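You operate a simulated robot arm through the tools that you are given. There is no shell and no other tool.

You run a simulated robot arm. Do the job below in one go: nothing can be reset, and whatever is moved stays where it is left.

JOB
Clean the 100 dents reed in the brush cleaner and stand it back in its rack.
Fine: switch the cleaner off before you open the lid; leave the lid open and the other reeds alone.

Only the result counts: the job must be done as asked and must still hold three seconds after the hand-in. Knocking over, shifting, dropping, spilling or breaking anything else fails it. Lids that push on must go on centred and level and be pressed home; caps that screw on are set level and turned clockwise until they are tight.

ROBOT AND FRAMES
A 7-joint arm with a two-finger parallel gripper, fixed in place. Base frame: the origin is on the floor under the middle of its stand, x ahead of it, y to its left, z up. Units: mm, degrees, N and s.
With the tool pointing down near the work surface it reaches from about 300 to 700 mm from the base axis. Its first joint turns from -66.0 to 66.0 degrees. Payload 1.57 kg.
The TCP is the grasp point between the finger pads, 30 mm short of the fingertips. In the tool frame z runs along the fingers and y along their closing line. The gripper opens to 110 mm. The fingers are 24 mm wide and 12 mm thick; the gripper's body (48 by 112 mm) begins 78 mm behind the TCP.
Orientation is that of the tool frame in the base frame, as a unit quaternion [w, x, y, z]. With the fingers straight down and closing along the base's y, the tool's x points along the base's -x, its y along +y and its z along -z.

CONTROLS
- The arm moves only by the tool step_arm. Its argument "motion" is a list of rows, each a list of 2 entries, a list of its own where there are three numbers: the shift along the tool's x, y, z in mm, then the turn, a rotation vector about the tool's x, y, z in degrees. In form: [[[dx, dy, dz], [wx, wy, wz]], ...]. A call has 1 to 20 rows; each row shifts and turns the commanded pose from where the row before left it, along the tool's axes as they then stand. "gripper" is the opening, from 0 (shut) to 1 (fully open), set as the call begins (left out, the last holds). Rows are played at 5 a second. More than 50 mm and 8.6 degrees between two rows, or a gripper value outside its range, and nothing of the call is played. Where a pose cannot be reached the arm comes as near as it can. A force on the tool above 40 N (or 10 N above the force at the start of the call, whichever is more), or a blocked arm, ends the call early, and 0.2 s more pass. Each finger travels about 108 mm/s and halts on what it meets, pressing with about 35 N; the grip force reading is that of the motor and also rises with nothing between the fingers. The clock runs only during rows and for 0.2 s after the last one: add rows that do not move to give the fingers time. It gives the time, the measured TCP pose, the force on the tool (base axes), the opening and the grip force at its end, in the units of the frame above (readings bear some noise), with the torque about the TCP (base axes, N m) and any sound that the robot's microphone picked up.
- Cameras (640 x 400 px; columns grow to the right, rows downward): "scene" is fixed at [173.3, -395.3, 1418.2]; the picture's right is [0.73, -0.68, 0.00], its down [-0.30, -0.32, -0.90] and it looks along [0.61, 0.66, -0.44] (base axes); focal length 252 px, centre (320, 200). "wrist" rides on the gripper at [70, 16, -141] in the tool frame; the picture's right is [-0.23, 0.97, 0.00], its down [-0.85, -0.20, -0.48] and it looks along [-0.47, -0.11, 0.88] (tool axes); focal length 222 px, centre (320, 200). There is no depth. A picture from a camera that has moved, and an enlarged one, comes with that camera's place and axes in the base frame and with its lens.
- capture(camera): a new picture of that camera. It takes no simulated time.
- zoom(camera, box): a new picture of the part [left, top, right, bottom] of that camera's present view, enlarged. It takes no simulated time.
- finish_job(): hands the job in; it is judged then, once.

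Nothing tells you positions but the pictures and the camera data. Unless the task says otherwise, let go and move clear before handing in.

The tools are called by a JSON object that holds its "name" and its "arguments". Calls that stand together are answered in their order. step_arm: Moves the arm, as the interface text tells. Its arguments: {"type":"object","properties":{"motion":{"type":"array"},"gripper":{"type":"number"}},"required":["motion"]} The other tools are called the same way: capture (camera) takes a picture; zoom (camera, box) takes an enlarged picture of a part of a camera's view; finish_job () hands the job in.

At the start:

```text
time: 0.0
tcp_pos: [361.5, 24.9, 1332.6]
tcp_rot: [0.0, -0.001, 1.0, 0.0]
contact_force: [0.0, -0.1, -0.2]
ft_torque: [0.01, 0.01, 0.02]
width: 110.0
grasp_force: 0.1
```

scene: 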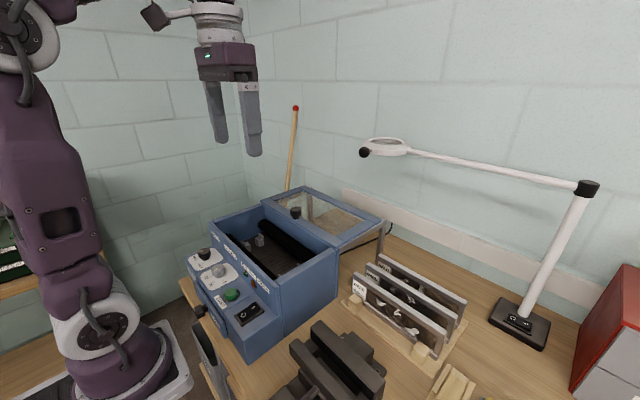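
wrist: 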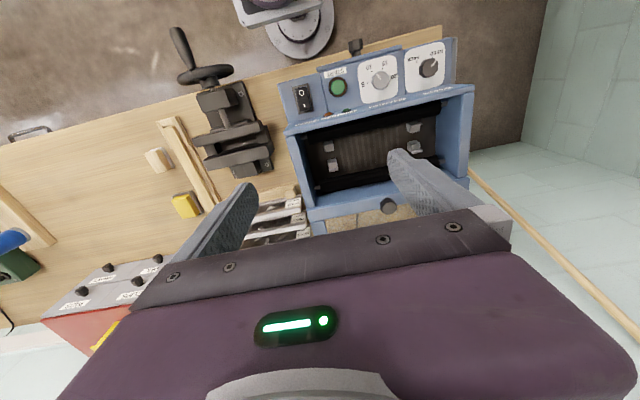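

I see a blue brush cleaner with its lid open, a control panel, and a rack of reeds to its right. I'll take enlarged views first to read the labels and locate things.

{"name": "zoom", "arguments": {"camera": "scene", "box": [170, 180, 390, 370]}}

{"name": "zoom", "arguments": {"camera": "scene", "box": [330, 240, 490, 390]}}

{"name": "zoom", "arguments": {"camera": "scene", "box": [180, 230, 280, 340]}}

{"name": "zoom", "arguments": {"camera": "wrist", "box": [270, 30, 480, 220]}}

{"name": "zoom", "arguments": {"camera": "wrist", "box": [130, 90, 330, 250]}}

```text
2.11 times, centred on (280, 275) of scene
camera zoom: at [173.3, -395.3, 1418.2], right [0.73, -0.68, 0.0], down [-0.3, -0.32, -0.9], along [0.61, 0.66, -0.44], focal length 530 px, centre (404, 42)
```

zoom: 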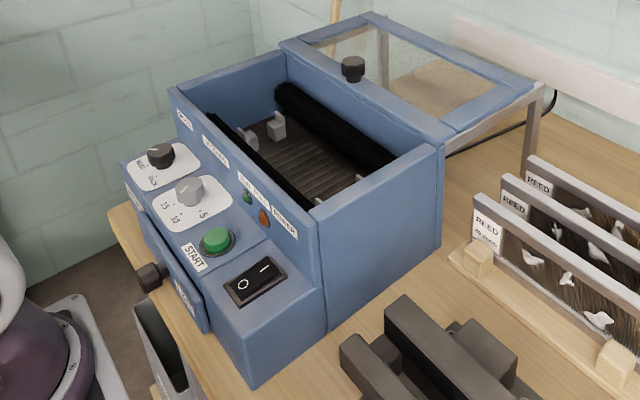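

```text
2.67 times, centred on (410, 315) of scene
camera zoom: at [173.3, -395.3, 1418.2], right [0.73, -0.68, 0.0], down [-0.3, -0.32, -0.9], along [0.61, 0.66, -0.44], focal length 671 px, centre (80, -107)
```

zoom: 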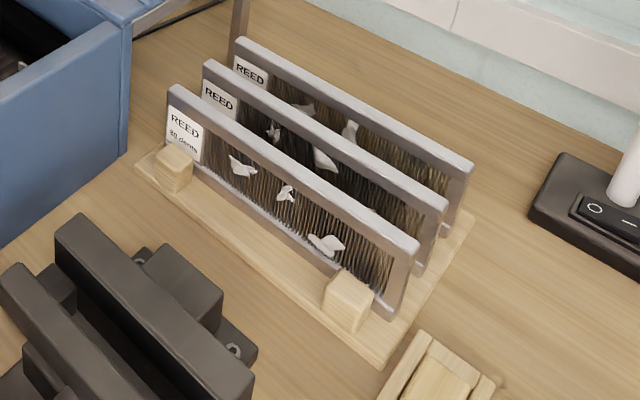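

```text
3.64 times, centred on (230, 285) of scene
camera zoom: at [173.3, -395.3, 1418.2], right [0.73, -0.68, 0.0], down [-0.3, -0.32, -0.9], along [0.61, 0.66, -0.44], focal length 915 px, centre (647, -109)
```

zoom: 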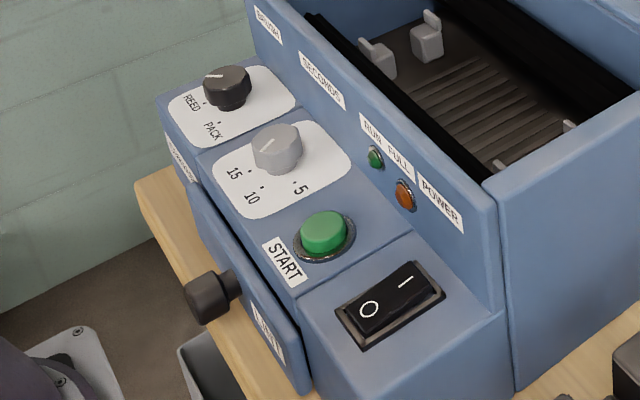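

```text
2.11 times, centred on (375, 125) of wrist
camera zoom: at [292.1, 42.3, 1474.0], right [0.23, 0.97, 0.0], down [0.85, -0.2, 0.48], along [0.47, -0.11, -0.88], focal length 468 px, centre (204, 358)
```

zoom: 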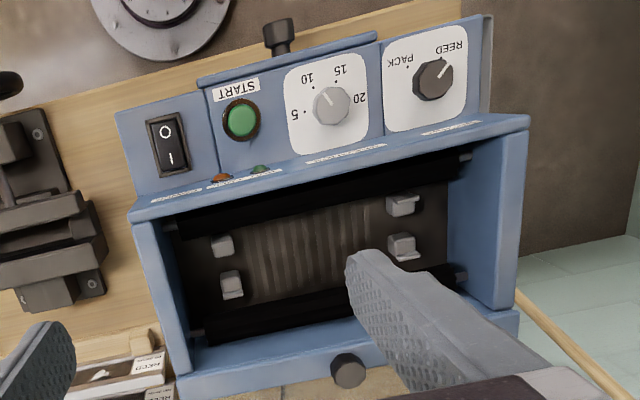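

```text
2.50 times, centred on (230, 170) of wrist
camera zoom: at [292.1, 42.3, 1474.0], right [0.23, 0.97, 0.0], down [0.85, -0.2, 0.48], along [0.47, -0.11, -0.88], focal length 555 px, centre (545, 275)
```

zoom: 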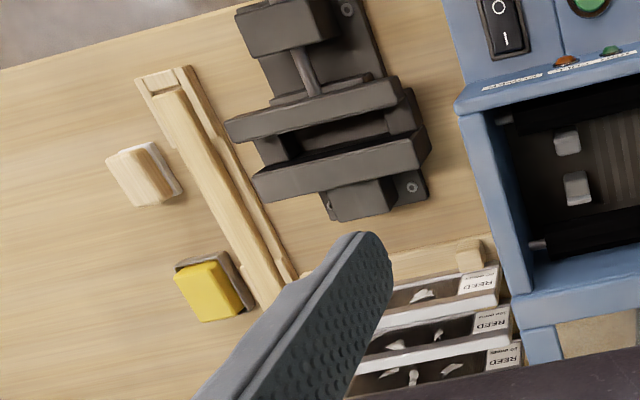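

The cleaner's panel faces the robot: power rocker at about (324, 0, 945), START at (316, 72, 960), the seconds knob near y=159 and the mode knob near y=252. The reeds stand around x≈590 and onward, y from -80 to -316. I'll move over the rack to read the labels.

{"name": "step_arm", "arguments": {"motion": [[[-22, -17, 33], [0, 0, 0]], [[-22, -17, 33], [0, 0, 0]], [[-22, -17, 33], [0, 0, 0]], [[-22, -17, 33], [0, 0, 0]], [[-22, -17, 33], [0, 0, 0]], [[-22, -17, 33], [0, 0, 0]]]}}

{"name": "capture", "arguments": {"camera": "wrist"}}

{"name": "capture", "arguments": {"camera": "scene"}}

```text
time: 1.4
tcp_pos: [493.9, -73.2, 1135.7]
tcp_rot: [-0.001, 0.0, 1.0, 0.0]
contact_force: [-0.1, 0.3, -0.4]
ft_torque: [0.01, 0.0, -0.01]
width: 110.1
grasp_force: 0.1
```

```text
taken
camera wrist: at [423.9, -56.6, 1276.5], right [0.23, 0.97, 0.0], down [0.85, -0.2, 0.48], along [0.47, -0.11, -0.88], focal length 222 px, centre (320, 200)
```

wrist: 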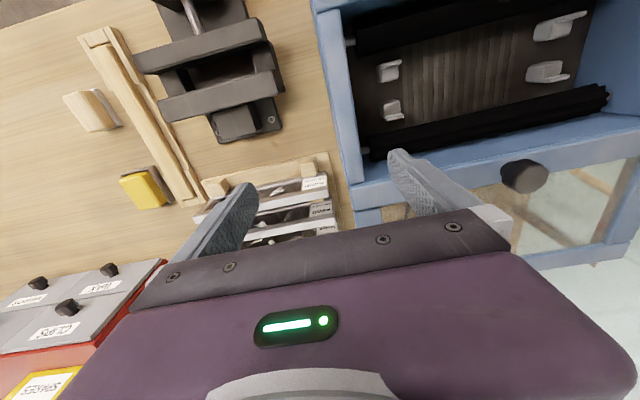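

```text
taken
```

scene: 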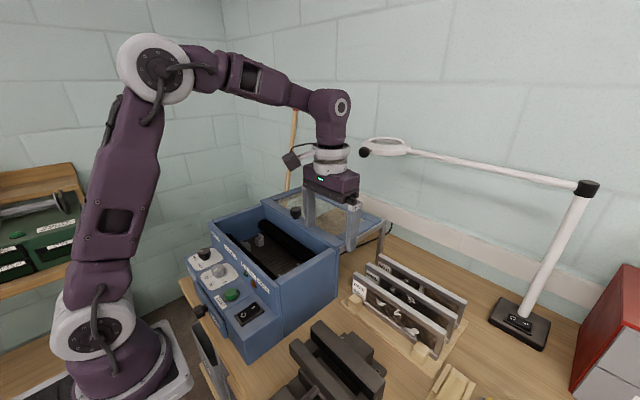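

{"name": "zoom", "arguments": {"camera": "wrist", "box": [240, 150, 360, 225]}}

{"name": "zoom", "arguments": {"camera": "wrist", "box": [320, 0, 640, 200]}}

{"name": "zoom", "arguments": {"camera": "wrist", "box": [0, 240, 160, 400]}}

{"name": "zoom", "arguments": {"camera": "scene", "box": [190, 240, 280, 310]}}

{"name": "zoom", "arguments": {"camera": "scene", "box": [340, 240, 480, 360]}}

```text
5.33 times, centred on (300, 188) of wrist
camera zoom: at [423.9, -56.6, 1276.5], right [0.23, 0.97, 0.0], down [0.85, -0.2, 0.48], along [0.47, -0.11, -0.88], focal length 1185 px, centre (427, 267)
```

zoom: 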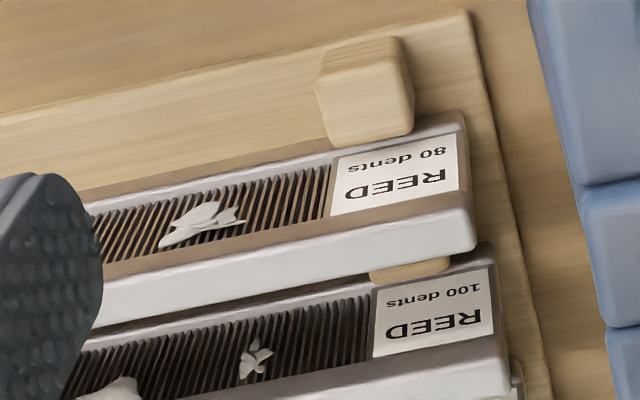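

```text
2.00 times, centred on (480, 100) of wrist
camera zoom: at [423.9, -56.6, 1276.5], right [0.23, 0.97, 0.0], down [0.85, -0.2, 0.48], along [0.47, -0.11, -0.88], focal length 444 px, centre (0, 400)
```

zoom: 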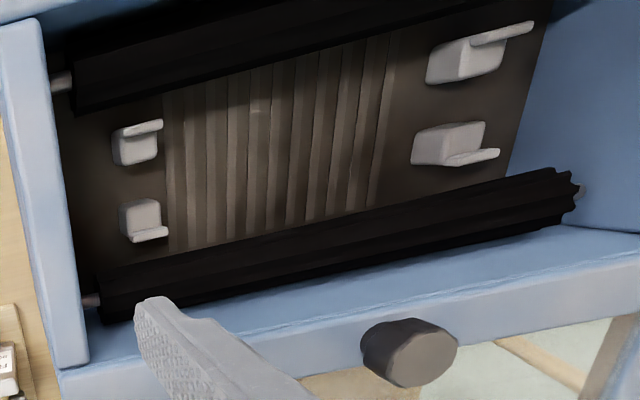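

```text
2.50 times, centred on (80, 320) of wrist
camera zoom: at [423.9, -56.6, 1276.5], right [0.23, 0.97, 0.0], down [0.85, -0.2, 0.48], along [0.47, -0.11, -0.88], focal length 555 px, centre (920, -100)
```

zoom: 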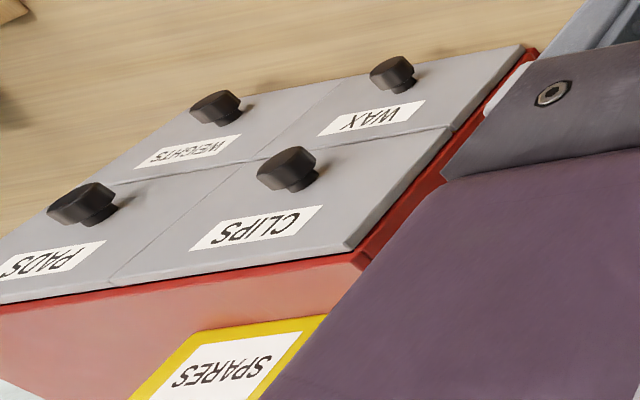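

```text
5.71 times, centred on (235, 275) of scene
camera zoom: at [173.3, -395.3, 1418.2], right [0.73, -0.68, 0.0], down [-0.3, -0.32, -0.9], along [0.61, 0.66, -0.44], focal length 1438 px, centre (806, -229)
```

zoom: 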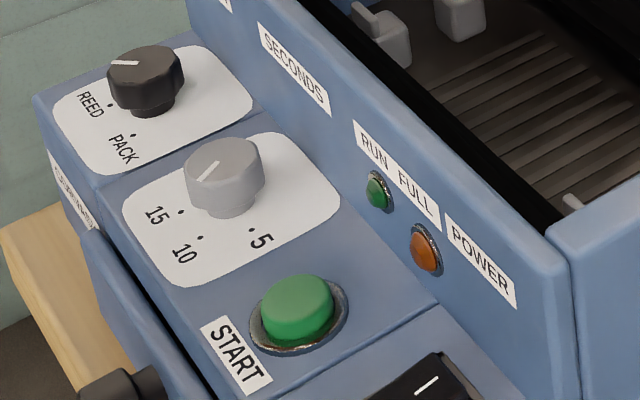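

```text
3.33 times, centred on (410, 300) of scene
camera zoom: at [173.3, -395.3, 1418.2], right [0.73, -0.68, 0.0], down [-0.3, -0.32, -0.9], along [0.61, 0.66, -0.44], focal length 839 px, centre (20, -133)
```

zoom: 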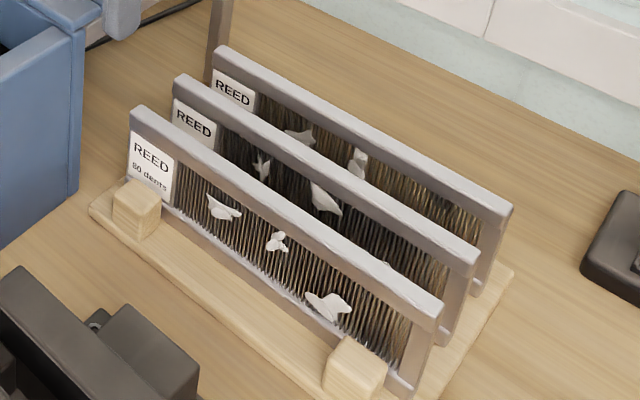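

The middle reed carries the "100 dents" label. Next I'll enlarge the panel lamps, labels and front face, then check the rest of the room for settings instructions.

{"name": "zoom", "arguments": {"camera": "scene", "box": [240, 255, 276, 295]}}

{"name": "zoom", "arguments": {"camera": "scene", "box": [185, 245, 245, 285]}}

{"name": "zoom", "arguments": {"camera": "scene", "box": [175, 280, 255, 340]}}

{"name": "zoom", "arguments": {"camera": "scene", "box": [0, 160, 200, 400]}}

{"name": "zoom", "arguments": {"camera": "scene", "box": [250, 170, 410, 270]}}

{"name": "zoom", "arguments": {"camera": "scene", "box": [180, 320, 300, 400]}}

```text
10.00 times, centred on (258, 275) of scene
camera zoom: at [173.3, -395.3, 1418.2], right [0.73, -0.68, 0.0], down [-0.3, -0.32, -0.9], along [0.61, 0.66, -0.44], focal length 2516 px, centre (940, -550)
```

zoom: 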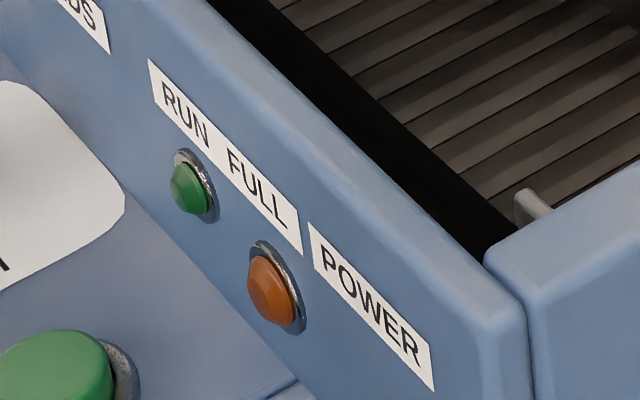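

```text
10.00 times, centred on (215, 265) of scene
camera zoom: at [173.3, -395.3, 1418.2], right [0.73, -0.68, 0.0], down [-0.3, -0.32, -0.9], along [0.61, 0.66, -0.44], focal length 2516 px, centre (1370, -450)
```

zoom: 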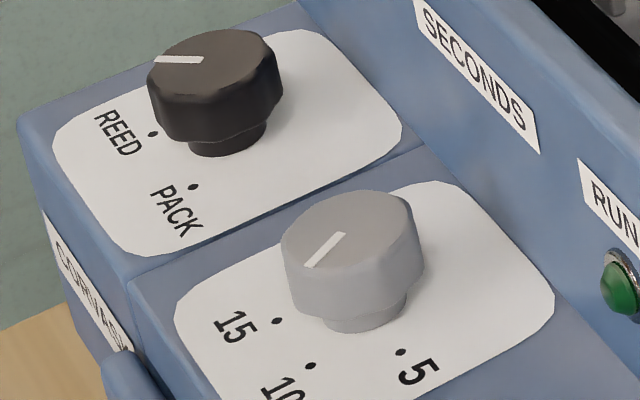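

```text
6.67 times, centred on (215, 310) of scene
camera zoom: at [173.3, -395.3, 1418.2], right [0.73, -0.68, 0.0], down [-0.3, -0.32, -0.9], along [0.61, 0.66, -0.44], focal length 1678 px, centre (1020, -533)
```

zoom: 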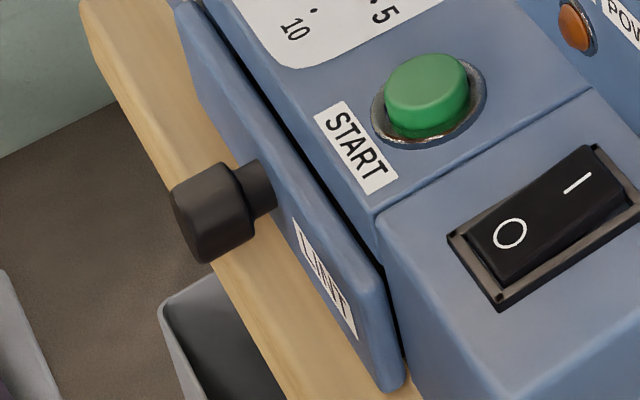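

```text
1.67 times, centred on (100, 280) of scene
camera zoom: at [173.3, -395.3, 1418.2], right [0.73, -0.68, 0.0], down [-0.3, -0.32, -0.9], along [0.61, 0.66, -0.44], focal length 419 px, centre (687, 67)
```

zoom: 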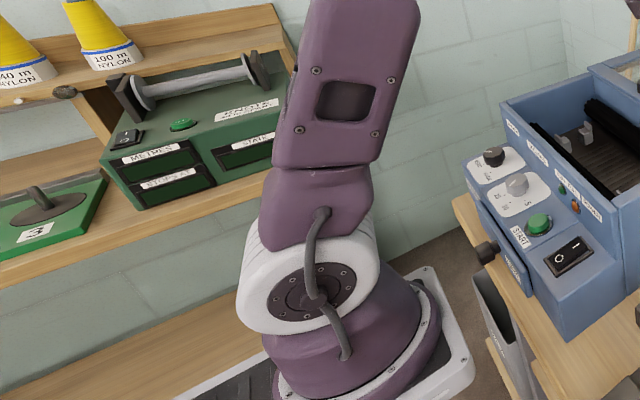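

```text
4.00 times, centred on (330, 220) of scene
camera zoom: at [173.3, -395.3, 1418.2], right [0.73, -0.68, 0.0], down [-0.3, -0.32, -0.9], along [0.61, 0.66, -0.44], focal length 1007 px, centre (280, 120)
```

zoom: 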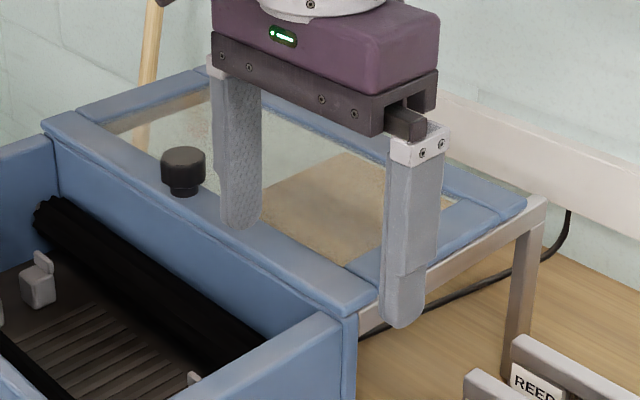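

```text
5.00 times, centred on (240, 360) of scene
camera zoom: at [173.3, -395.3, 1418.2], right [0.73, -0.68, 0.0], down [-0.3, -0.32, -0.9], along [0.61, 0.66, -0.44], focal length 1258 px, centre (720, -600)
```

zoom: 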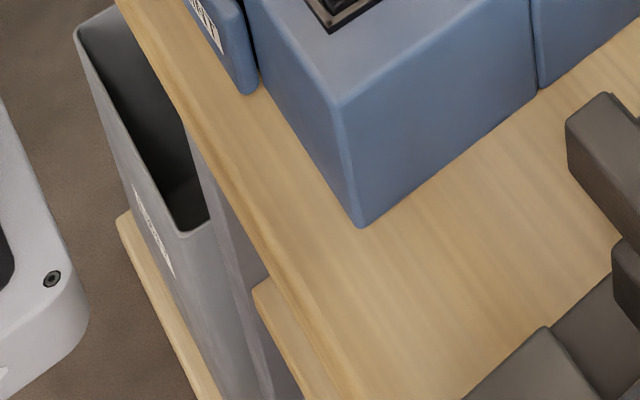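

The lid is a sliding one on rear rails, the FULL lamp relates to the LINT drawer on the front, and a bin stands below. I'll enlarge the small front label and the dial positions.

{"name": "zoom", "arguments": {"camera": "scene", "box": [182, 262, 206, 292]}}

{"name": "zoom", "arguments": {"camera": "scene", "box": [205, 225, 245, 255]}}

{"name": "zoom", "arguments": {"camera": "scene", "box": [190, 320, 220, 345]}}

{"name": "zoom", "arguments": {"camera": "scene", "box": [480, 280, 640, 400]}}

{"name": "zoom", "arguments": {"camera": "scene", "box": [280, 310, 480, 400]}}

```text
13.33 times, centred on (194, 277) of scene
camera zoom: at [173.3, -395.3, 1418.2], right [0.73, -0.68, 0.0], down [-0.3, -0.32, -0.9], along [0.61, 0.66, -0.44], focal length 3355 px, centre (2000, -827)
```

zoom: 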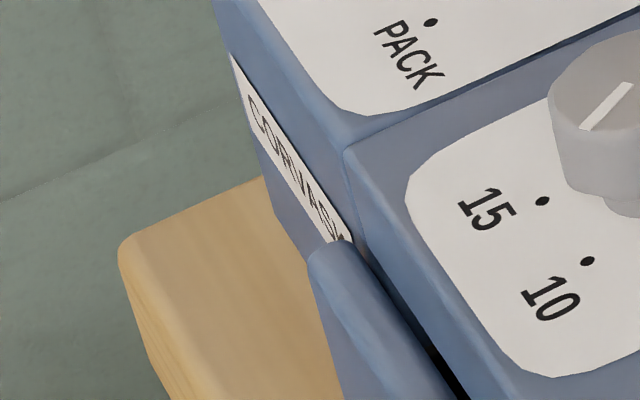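

```text
13.33 times, centred on (225, 240) of scene
camera zoom: at [173.3, -395.3, 1418.2], right [0.73, -0.68, 0.0], down [-0.3, -0.32, -0.9], along [0.61, 0.66, -0.44], focal length 3355 px, centre (1587, -333)
```

zoom: 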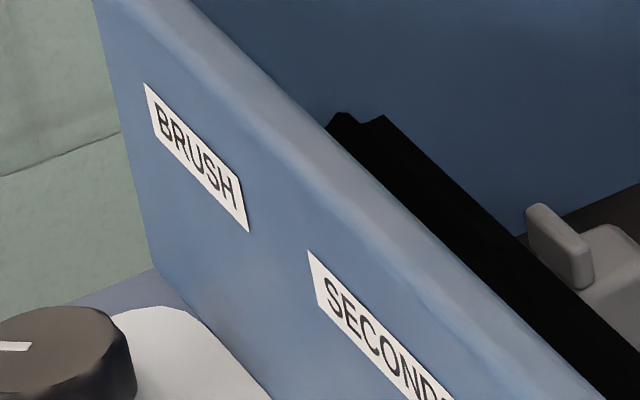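

```text
16.00 times, centred on (205, 332) of scene
camera zoom: at [173.3, -395.3, 1418.2], right [0.73, -0.68, 0.0], down [-0.3, -0.32, -0.9], along [0.61, 0.66, -0.44], focal length 4026 px, centre (2160, -1920)
```

zoom: 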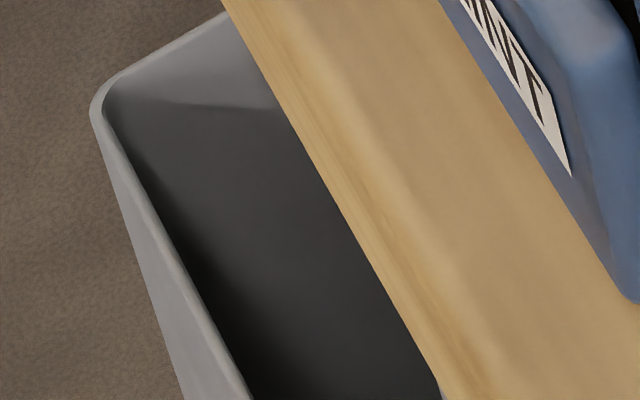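

```text
3.33 times, centred on (560, 340) of scene
camera zoom: at [173.3, -395.3, 1418.2], right [0.73, -0.68, 0.0], down [-0.3, -0.32, -0.9], along [0.61, 0.66, -0.44], focal length 839 px, centre (-480, -267)
```

zoom: 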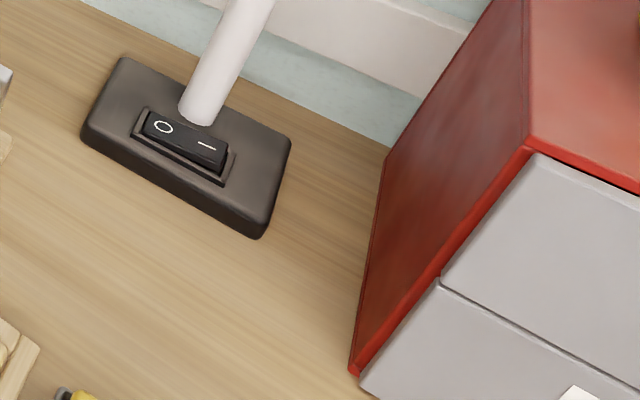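

```text
3.20 times, centred on (380, 355) of scene
camera zoom: at [173.3, -395.3, 1418.2], right [0.73, -0.68, 0.0], down [-0.3, -0.32, -0.9], along [0.61, 0.66, -0.44], focal length 805 px, centre (128, -296)
```

zoom: 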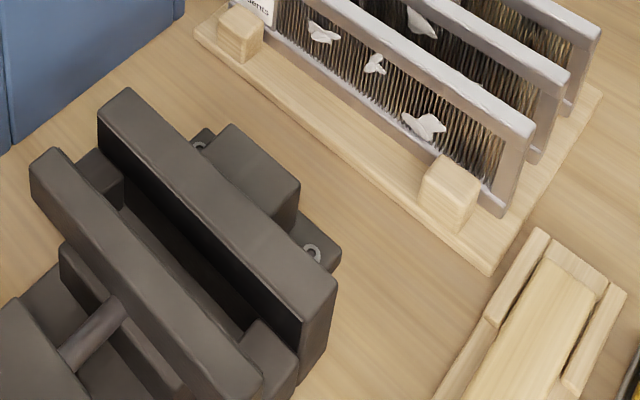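

The front plate label is just the maker's name. I'll now move above the dials to see where the knobs point.

{"name": "step_arm", "arguments": {"motion": [[[24, 32, 3], [0, 0, 0]], [[24, 32, 3], [0, 0, 0]], [[24, 32, 3], [0, 0, 0]], [[24, 32, 3], [0, 0, 0]], [[24, 32, 3], [0, 0, 0]], [[24, 32, 3], [0, 0, 0]], [[24, 32, 3], [0, 0, 0]], [[24, 32, 3], [0, 0, 0]]]}}

{"name": "capture", "arguments": {"camera": "wrist"}}

{"name": "zoom", "arguments": {"camera": "wrist", "box": [230, 90, 410, 200]}}

```text
time: 3.2
tcp_pos: [301.4, 178.0, 1111.8]
tcp_rot: [0.0, 0.001, 1.0, 0.001]
contact_force: [-0.7, 1.0, -0.1]
ft_torque: [-0.01, 0.02, 0.0]
width: 110.2
grasp_force: 0.0
```

```text
taken
camera wrist: at [231.8, 196.0, 1253.1], right [0.23, 0.97, 0.0], down [0.85, -0.2, 0.48], along [0.47, -0.11, -0.88], focal length 222 px, centre (320, 200)
```

wrist: 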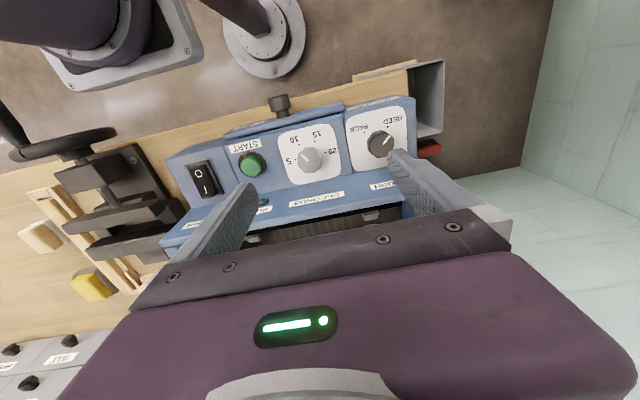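

```text
3.56 times, centred on (320, 145) of wrist
camera zoom: at [231.8, 196.0, 1253.1], right [0.23, 0.97, 0.0], down [0.85, -0.2, 0.48], along [0.47, -0.11, -0.88], focal length 790 px, centre (320, 396)
```

zoom: 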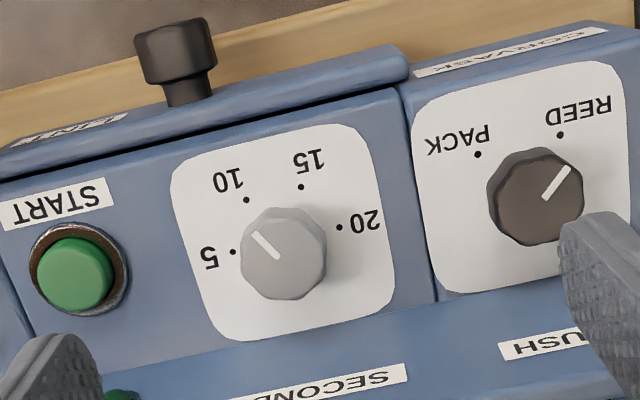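

The seconds knob appears to point at 10 and the mode knob at REED. I'll check the knobs and the rocker at higher magnification.

{"name": "zoom", "arguments": {"camera": "wrist", "box": [345, 105, 415, 165]}}

{"name": "zoom", "arguments": {"camera": "wrist", "box": [280, 120, 345, 180]}}

{"name": "zoom", "arguments": {"camera": "wrist", "box": [165, 140, 245, 210]}}

{"name": "zoom", "arguments": {"camera": "scene", "box": [228, 298, 268, 328]}}

{"name": "zoom", "arguments": {"camera": "wrist", "box": [400, 50, 460, 170]}}

```text
6.67 times, centred on (380, 135) of wrist
camera zoom: at [231.8, 196.0, 1253.1], right [0.23, 0.97, 0.0], down [0.85, -0.2, 0.48], along [0.47, -0.11, -0.88], focal length 1481 px, centre (-80, 633)
```

zoom: 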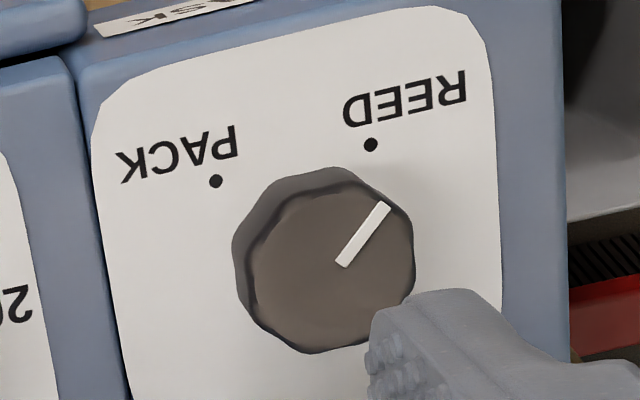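

```text
6.67 times, centred on (312, 150) of wrist
camera zoom: at [231.8, 196.0, 1253.1], right [0.23, 0.97, 0.0], down [0.85, -0.2, 0.48], along [0.47, -0.11, -0.88], focal length 1481 px, centre (370, 533)
```

zoom: 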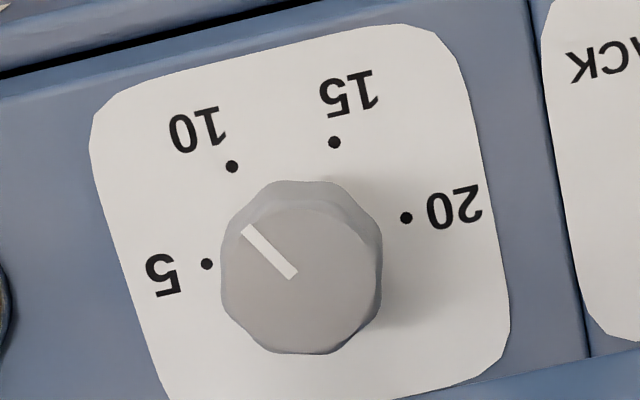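

```text
5.71 times, centred on (205, 175) of wrist
camera zoom: at [231.8, 196.0, 1253.1], right [0.23, 0.97, 0.0], down [0.85, -0.2, 0.48], along [0.47, -0.11, -0.88], focal length 1269 px, centre (977, 343)
```

zoom: 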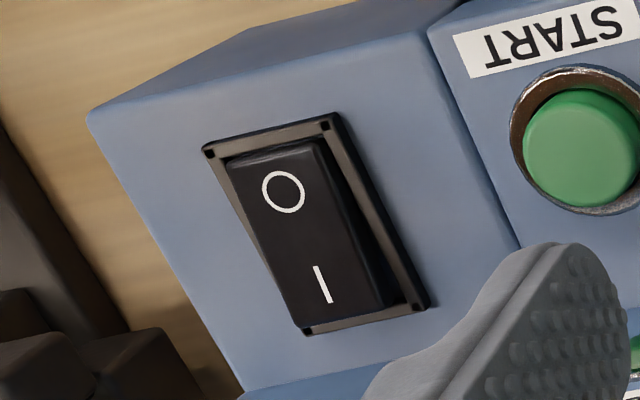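

```text
13.33 times, centred on (248, 313) of scene
camera zoom: at [173.3, -395.3, 1418.2], right [0.73, -0.68, 0.0], down [-0.3, -0.32, -0.9], along [0.61, 0.66, -0.44], focal length 3355 px, centre (1280, -1307)
```

zoom: 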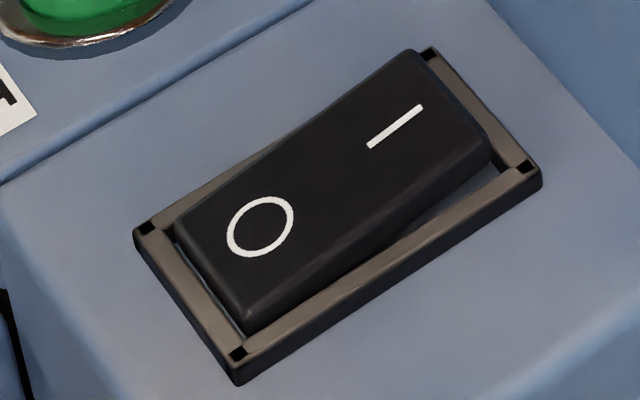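

```text
3.33 times, centred on (430, 110) of wrist
camera zoom: at [231.8, 196.0, 1253.1], right [0.23, 0.97, 0.0], down [0.85, -0.2, 0.48], along [0.47, -0.11, -0.88], focal length 740 px, centre (-47, 500)
```

zoom: 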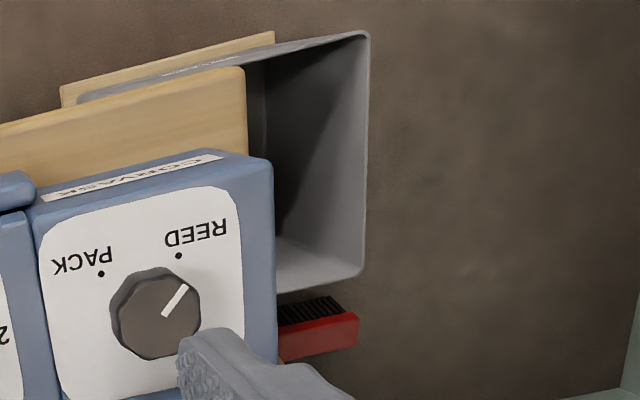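

The rocker is off (O end pressed), brush is at REED and the timer at 10 s. Now I'll look closely into the cleaner's chamber to understand the reed holders.

{"name": "step_arm", "arguments": {"motion": [[[-35, -10, 13], [0, 0, 0]], [[-35, -10, 13], [0, 0, 0]], [[-35, -10, 13], [0, 0, 0]], [[-35, -12, 13], [0, 0, 0]]]}}

{"name": "capture", "arguments": {"camera": "wrist"}}

{"name": "zoom", "arguments": {"camera": "wrist", "box": [200, 80, 300, 190]}}

{"name": "zoom", "arguments": {"camera": "wrist", "box": [340, 80, 500, 190]}}

```text
time: 4.2
tcp_pos: [441.5, 137.7, 1056.7]
tcp_rot: [0.0, 0.0, 1.0, 0.001]
contact_force: [0.5, -0.1, 0.3]
ft_torque: [-0.01, -0.01, 0.01]
width: 109.8
grasp_force: 0.1
```

```text
taken
camera wrist: at [371.2, 154.7, 1197.9], right [0.23, 0.97, 0.0], down [0.86, -0.2, 0.48], along [0.47, -0.11, -0.88], focal length 222 px, centre (320, 200)
```

wrist: 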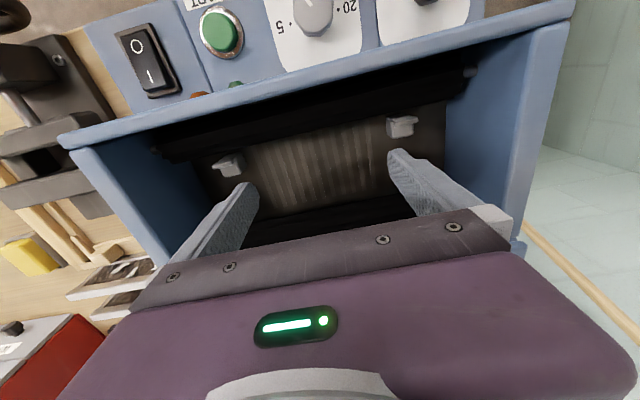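

```text
3.64 times, centred on (250, 135) of wrist
camera zoom: at [371.2, 154.7, 1197.9], right [0.23, 0.97, 0.0], down [0.86, -0.2, 0.48], along [0.47, -0.11, -0.88], focal length 808 px, centre (574, 436)
```

zoom: 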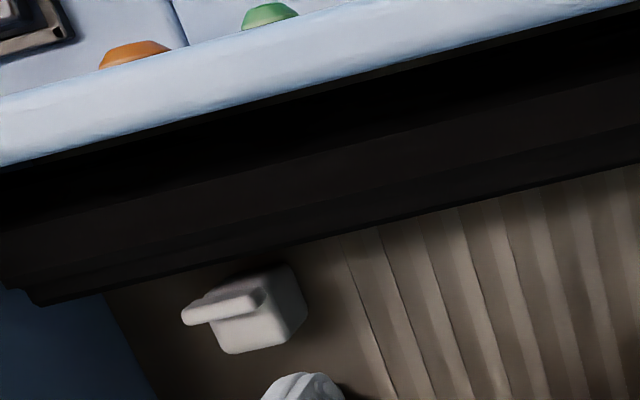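

```text
3.64 times, centred on (420, 135) of wrist
camera zoom: at [371.2, 154.7, 1197.9], right [0.23, 0.97, 0.0], down [0.86, -0.2, 0.48], along [0.47, -0.11, -0.88], focal length 808 px, centre (-44, 436)
```

zoom: 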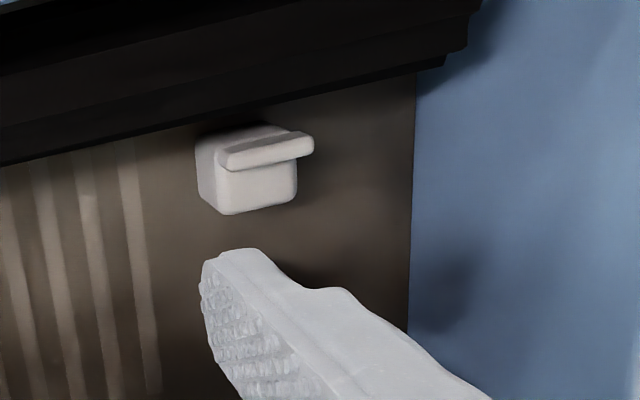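

The holders are small blocks with an outer lip. I'll raise and move to get an unobstructed look at each pair.

{"name": "step_arm", "arguments": {"motion": [[[0, 0, -48], [0, 0, 0]], [[-24, -35, 0], [0, 0, 0]], [[-24, -35, 0], [0, 0, 0]]]}}

{"name": "capture", "arguments": {"camera": "wrist"}}

{"name": "zoom", "arguments": {"camera": "wrist", "box": [250, 60, 380, 160]}}

{"name": "zoom", "arguments": {"camera": "wrist", "box": [400, 30, 560, 140]}}

{"name": "zoom", "arguments": {"camera": "scene", "box": [210, 190, 340, 280]}}

```text
time: 5.0
tcp_pos: [490.9, 67.9, 1106.0]
tcp_rot: [0.0, 0.0, 1.0, 0.0]
contact_force: [0.5, 0.2, -0.1]
ft_torque: [0.01, 0.01, 0.01]
width: 109.8
grasp_force: 0.1
```

```text
taken
camera wrist: at [420.5, 85.2, 1246.6], right [0.23, 0.97, 0.0], down [0.85, -0.2, 0.48], along [0.47, -0.11, -0.88], focal length 222 px, centre (320, 200)
```

wrist: 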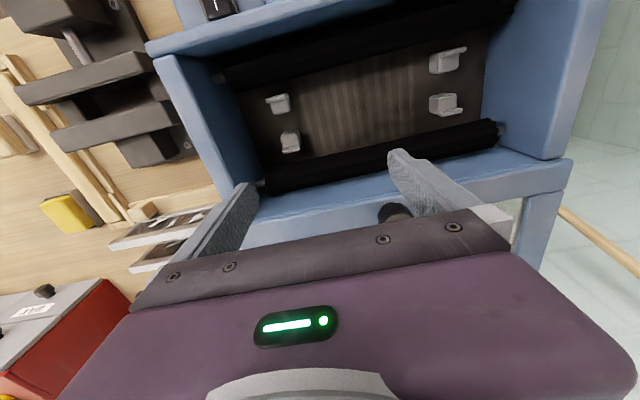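

```text
4.00 times, centred on (315, 110) of wrist
camera zoom: at [420.5, 85.2, 1246.6], right [0.23, 0.97, 0.0], down [0.85, -0.2, 0.48], along [0.47, -0.11, -0.88], focal length 888 px, centre (340, 560)
```

zoom: 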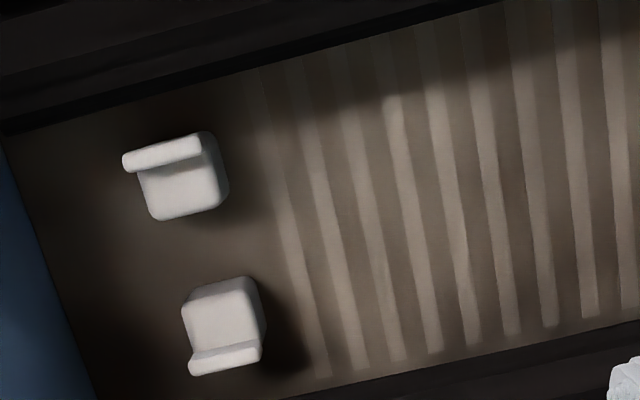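

```text
3.64 times, centred on (480, 85) of wrist
camera zoom: at [420.5, 85.2, 1246.6], right [0.23, 0.97, 0.0], down [0.85, -0.2, 0.48], along [0.47, -0.11, -0.88], focal length 808 px, centre (-262, 618)
```

zoom: 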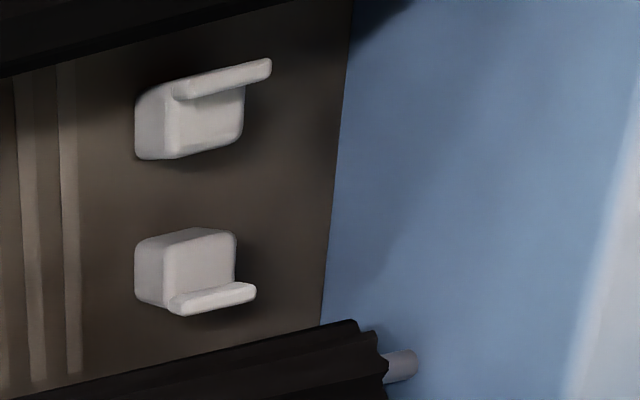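

```text
4.44 times, centred on (275, 235) of scene
camera zoom: at [173.3, -395.3, 1418.1], right [0.73, -0.68, 0.0], down [-0.3, -0.32, -0.9], along [0.61, 0.66, -0.44], focal length 1118 px, centre (520, 44)
```

zoom: 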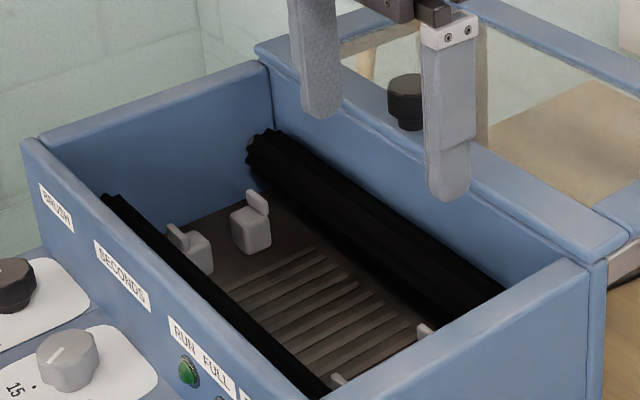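

I need the exact shape and size of the holders and of the reed, so I'll take stronger enlargements.

{"name": "zoom", "arguments": {"camera": "wrist", "box": [260, 88, 310, 158]}}

{"name": "zoom", "arguments": {"camera": "wrist", "box": [420, 40, 480, 120]}}

{"name": "zoom", "arguments": {"camera": "scene", "box": [220, 225, 280, 265]}}

{"name": "zoom", "arguments": {"camera": "scene", "box": [405, 310, 480, 370]}}

{"name": "zoom", "arguments": {"camera": "scene", "box": [345, 250, 405, 300]}}

```text
5.71 times, centred on (285, 123) of wrist
camera zoom: at [420.5, 85.2, 1246.6], right [0.23, 0.97, 0.0], down [0.85, -0.2, 0.48], along [0.47, -0.11, -0.88], focal length 1269 px, centre (520, 640)
```

zoom: 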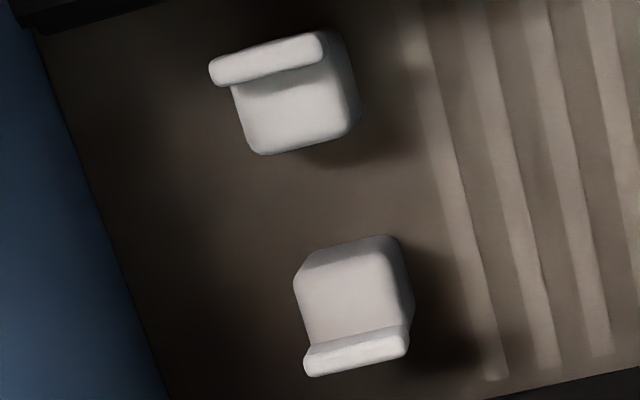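

```text
5.00 times, centred on (450, 80) of wrist
camera zoom: at [420.5, 85.2, 1246.6], right [0.23, 0.97, 0.0], down [0.85, -0.2, 0.48], along [0.47, -0.11, -0.88], focal length 1111 px, centre (-330, 800)
```

zoom: 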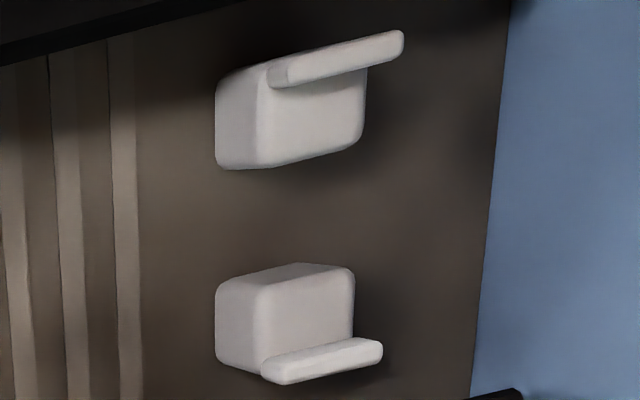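

```text
10.00 times, centred on (250, 245) of scene
camera zoom: at [173.3, -395.3, 1418.1], right [0.73, -0.68, 0.0], down [-0.3, -0.32, -0.9], along [0.61, 0.66, -0.44], focal length 2516 px, centre (1020, -250)
```

zoom: 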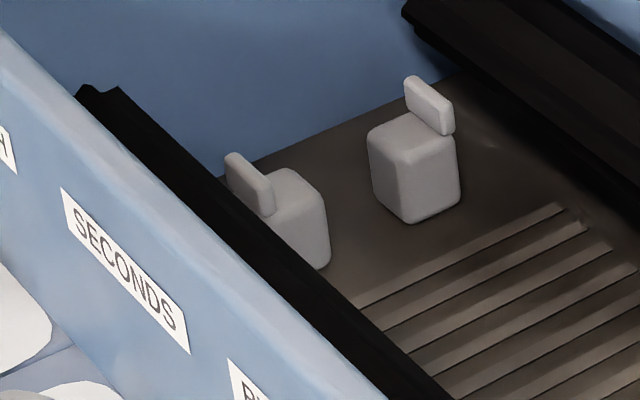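

```text
6.67 times, centred on (442, 340) of scene
camera zoom: at [173.3, -395.3, 1418.1], right [0.73, -0.68, 0.0], down [-0.3, -0.32, -0.9], along [0.61, 0.66, -0.44], focal length 1678 px, centre (-497, -733)
```

zoom: 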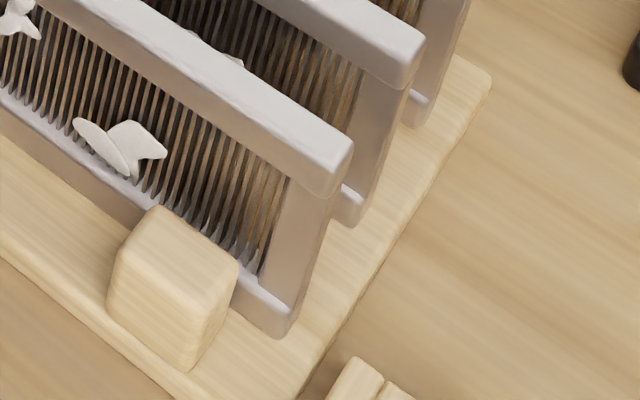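

```text
8.00 times, centred on (375, 275) of scene
camera zoom: at [173.3, -395.3, 1418.1], right [0.73, -0.68, 0.0], down [-0.3, -0.32, -0.9], along [0.61, 0.66, -0.44], focal length 2013 px, centre (-120, -400)
```

zoom: 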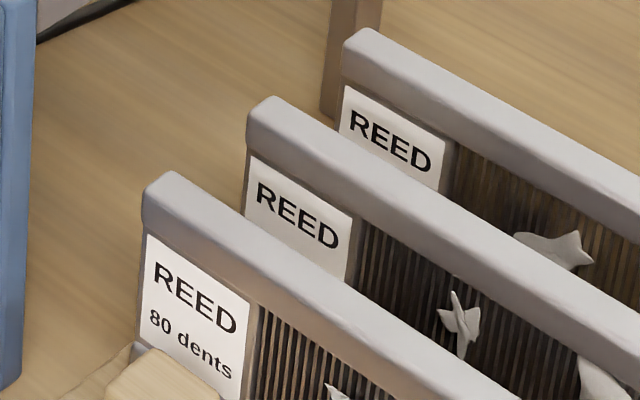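

The holder spacing and the reed height don't obviously match yet, so I'll take an overhead view for a second measurement.

{"name": "step_arm", "arguments": {"motion": [[[-24, 27, -22], [0, 0, 0]], [[-24, 27, -22], [0, 0, 0]]]}}

{"name": "capture", "arguments": {"camera": "wrist"}}

{"name": "zoom", "arguments": {"camera": "wrist", "box": [210, 40, 300, 150]}}

{"name": "zoom", "arguments": {"camera": "wrist", "box": [350, 20, 440, 130]}}

```text
time: 5.6
tcp_pos: [539.5, 122.7, 1150.4]
tcp_rot: [0.0, 0.001, 1.0, 0.0]
contact_force: [-0.2, 0.3, 0.5]
ft_torque: [-0.01, -0.01, -0.02]
width: 109.9
grasp_force: 0.2
```

```text
taken
camera wrist: at [469.8, 139.2, 1292.7], right [0.23, 0.97, 0.0], down [0.85, -0.2, 0.48], along [0.47, -0.11, -0.88], focal length 222 px, centre (320, 200)
```

wrist: 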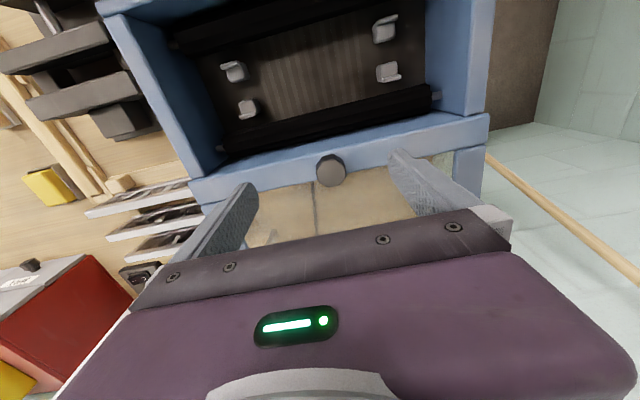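

```text
3.64 times, centred on (255, 95) of wrist
camera zoom: at [469.8, 139.2, 1292.7], right [0.23, 0.97, 0.0], down [0.85, -0.2, 0.48], along [0.47, -0.11, -0.88], focal length 808 px, centre (556, 582)
```

zoom: 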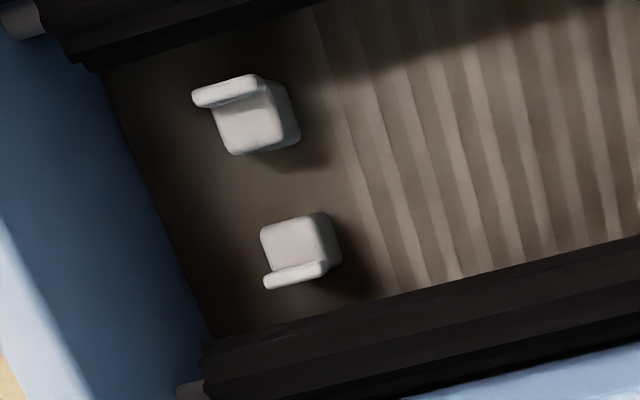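

```text
3.64 times, centred on (395, 75) of wrist
camera zoom: at [469.8, 139.2, 1292.7], right [0.23, 0.97, 0.0], down [0.85, -0.2, 0.48], along [0.47, -0.11, -0.88], focal length 808 px, centre (47, 654)
```

zoom: 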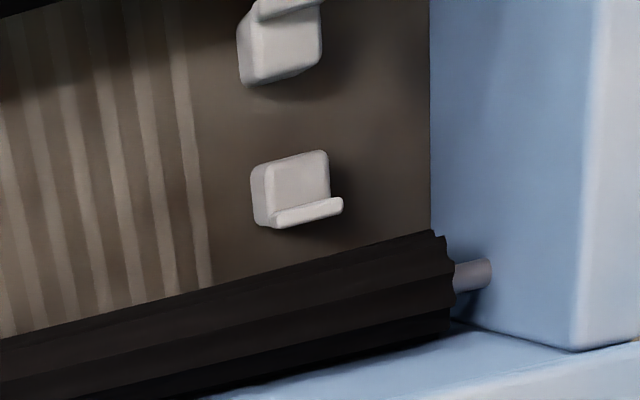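

Holder lips measure about x=430 and x=492 (y≈31 and 229), top z≈964. Now I'll view the rack from above to measure the reeds and slots.

{"name": "step_arm", "arguments": {"motion": [[[-8, -45, -2], [0, 0, 0]], [[-8, -45, -2], [0, 0, 0]], [[-8, -45, -2], [0, 0, 0]], [[-8, -45, -2], [0, 0, 0]], [[-8, -40, -2], [0, 0, 0]]]}}

{"name": "capture", "arguments": {"camera": "wrist"}}

{"name": "capture", "arguments": {"camera": "scene"}}

```text
time: 6.8
tcp_pos: [577.4, -99.4, 1159.2]
tcp_rot: [0.0, 0.0, 1.0, 0.001]
contact_force: [0.2, -0.5, 0.4]
ft_torque: [0.04, 0.03, -0.01]
width: 109.8
grasp_force: 0.0
```

```text
taken
camera wrist: at [507.2, -81.5, 1301.0], right [0.23, 0.97, 0.0], down [0.86, -0.2, 0.48], along [0.47, -0.11, -0.88], focal length 222 px, centre (320, 200)
```

wrist: 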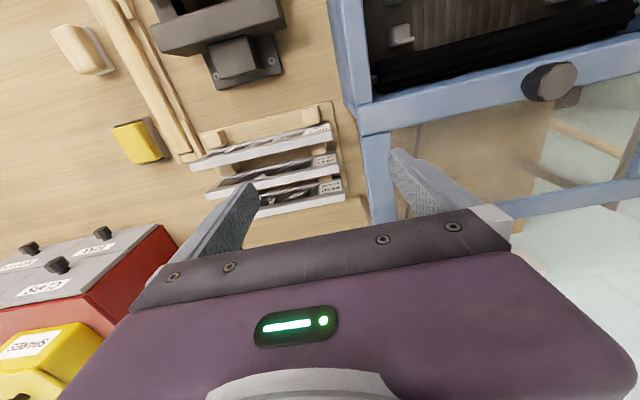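

```text
taken
```

scene: 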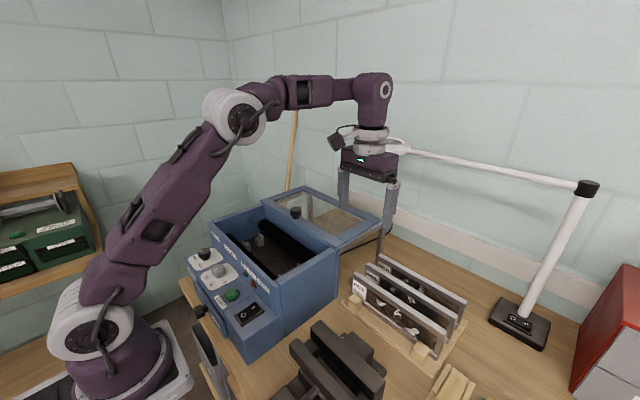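

{"name": "zoom", "arguments": {"camera": "wrist", "box": [185, 95, 355, 220]}}

{"name": "zoom", "arguments": {"camera": "wrist", "box": [290, 110, 360, 210]}}

{"name": "zoom", "arguments": {"camera": "scene", "box": [370, 60, 480, 160]}}

```text
3.20 times, centred on (270, 158) of wrist
camera zoom: at [507.2, -81.5, 1301.0], right [0.23, 0.97, 0.0], down [0.86, -0.2, 0.48], along [0.47, -0.11, -0.88], focal length 711 px, centre (480, 336)
```

zoom: 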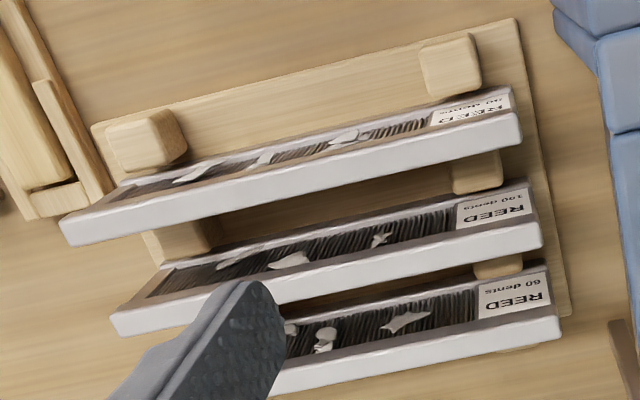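

```text
4.00 times, centred on (325, 160) of wrist
camera zoom: at [507.2, -81.5, 1301.0], right [0.23, 0.97, 0.0], down [0.86, -0.2, 0.48], along [0.47, -0.11, -0.88], focal length 888 px, centre (300, 360)
```

zoom: 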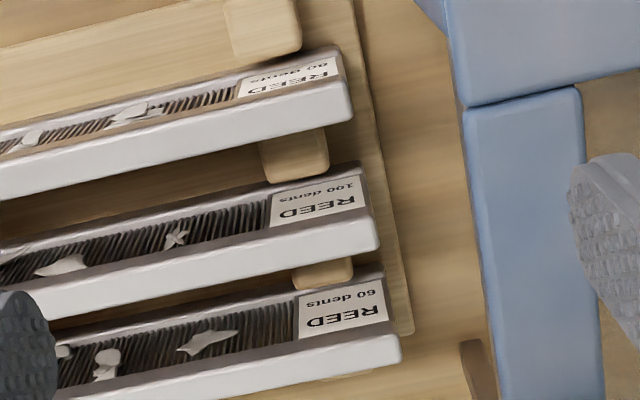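

```text
4.00 times, centred on (425, 110) of scene
camera zoom: at [173.3, -395.3, 1418.1], right [0.73, -0.68, 0.0], down [-0.3, -0.32, -0.9], along [0.61, 0.66, -0.44], focal length 1007 px, centre (-100, 560)
```

zoom: 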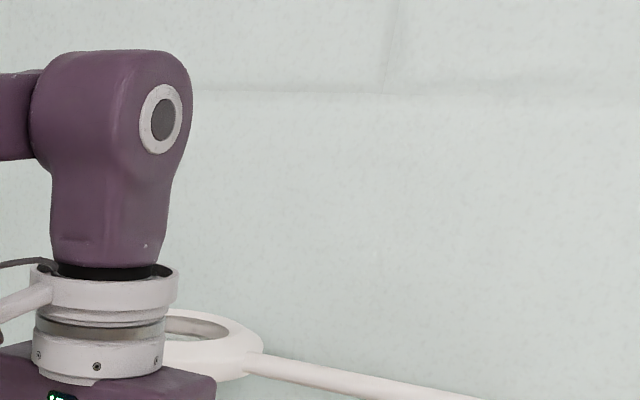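

The middle 100-dents reed stands at x≈643, y from about -322 to -82, top z≈948, bar about 15 mm thick, with 42 mm gaps to its neighbours. I'll turn the gripper 90° so it closes along x, narrow the opening, and move above the reed's middle.

{"name": "step_arm", "arguments": {"motion": [[[0, 0, 0], [0, 0, -8.182]], [[0, 0, 0], [0, 0, -8.182]], [[0, 0, 0], [0, 0, -8.182]], [[0, 0, 0], [0, 0, -8.182]], [[0, 0, 0], [0, 0, -8.182]], [[0, 0, 0], [0, 0, -8.182]], [[0, 0, 0], [0, 0, -8.182]], [[0, 0, 0], [0, 0, -8.182]], [[0, 0, 0], [0, 0, -8.182]], [[0, 0, 0], [0, 0, -8.182]], [[0, 0, 0], [0, 0, -8.182]]], "gripper": 0.4}}

{"name": "capture", "arguments": {"camera": "wrist"}}

{"name": "capture", "arguments": {"camera": "scene"}}

```text
time: 9.2
tcp_pos: [578.5, -98.7, 1160.4]
tcp_rot: [0.0, 0.708, -0.706, 0.0]
contact_force: [-0.1, -0.1, 0.2]
ft_torque: [0.0, 0.04, 0.02]
width: 43.9
grasp_force: 0.1
```

```text
taken
camera wrist: at [562.1, -167.4, 1302.1], right [-0.97, 0.23, 0.0], down [0.2, 0.86, 0.48], along [0.11, 0.47, -0.88], focal length 222 px, centre (320, 200)
```

wrist: 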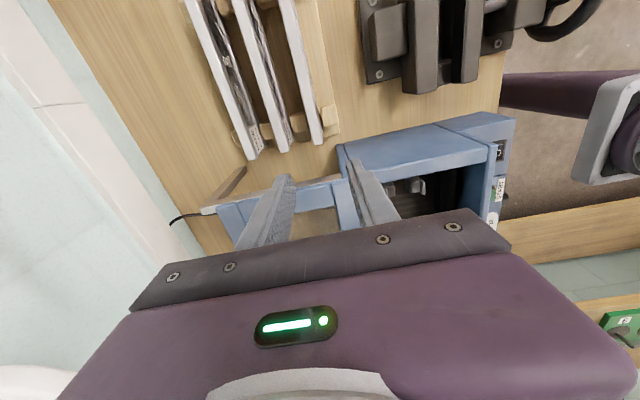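

```text
taken
```

scene: 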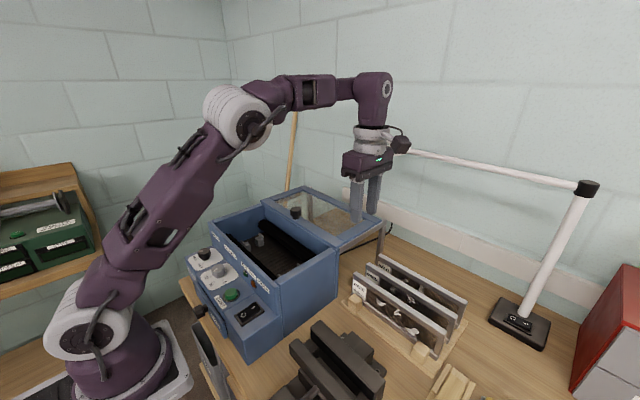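

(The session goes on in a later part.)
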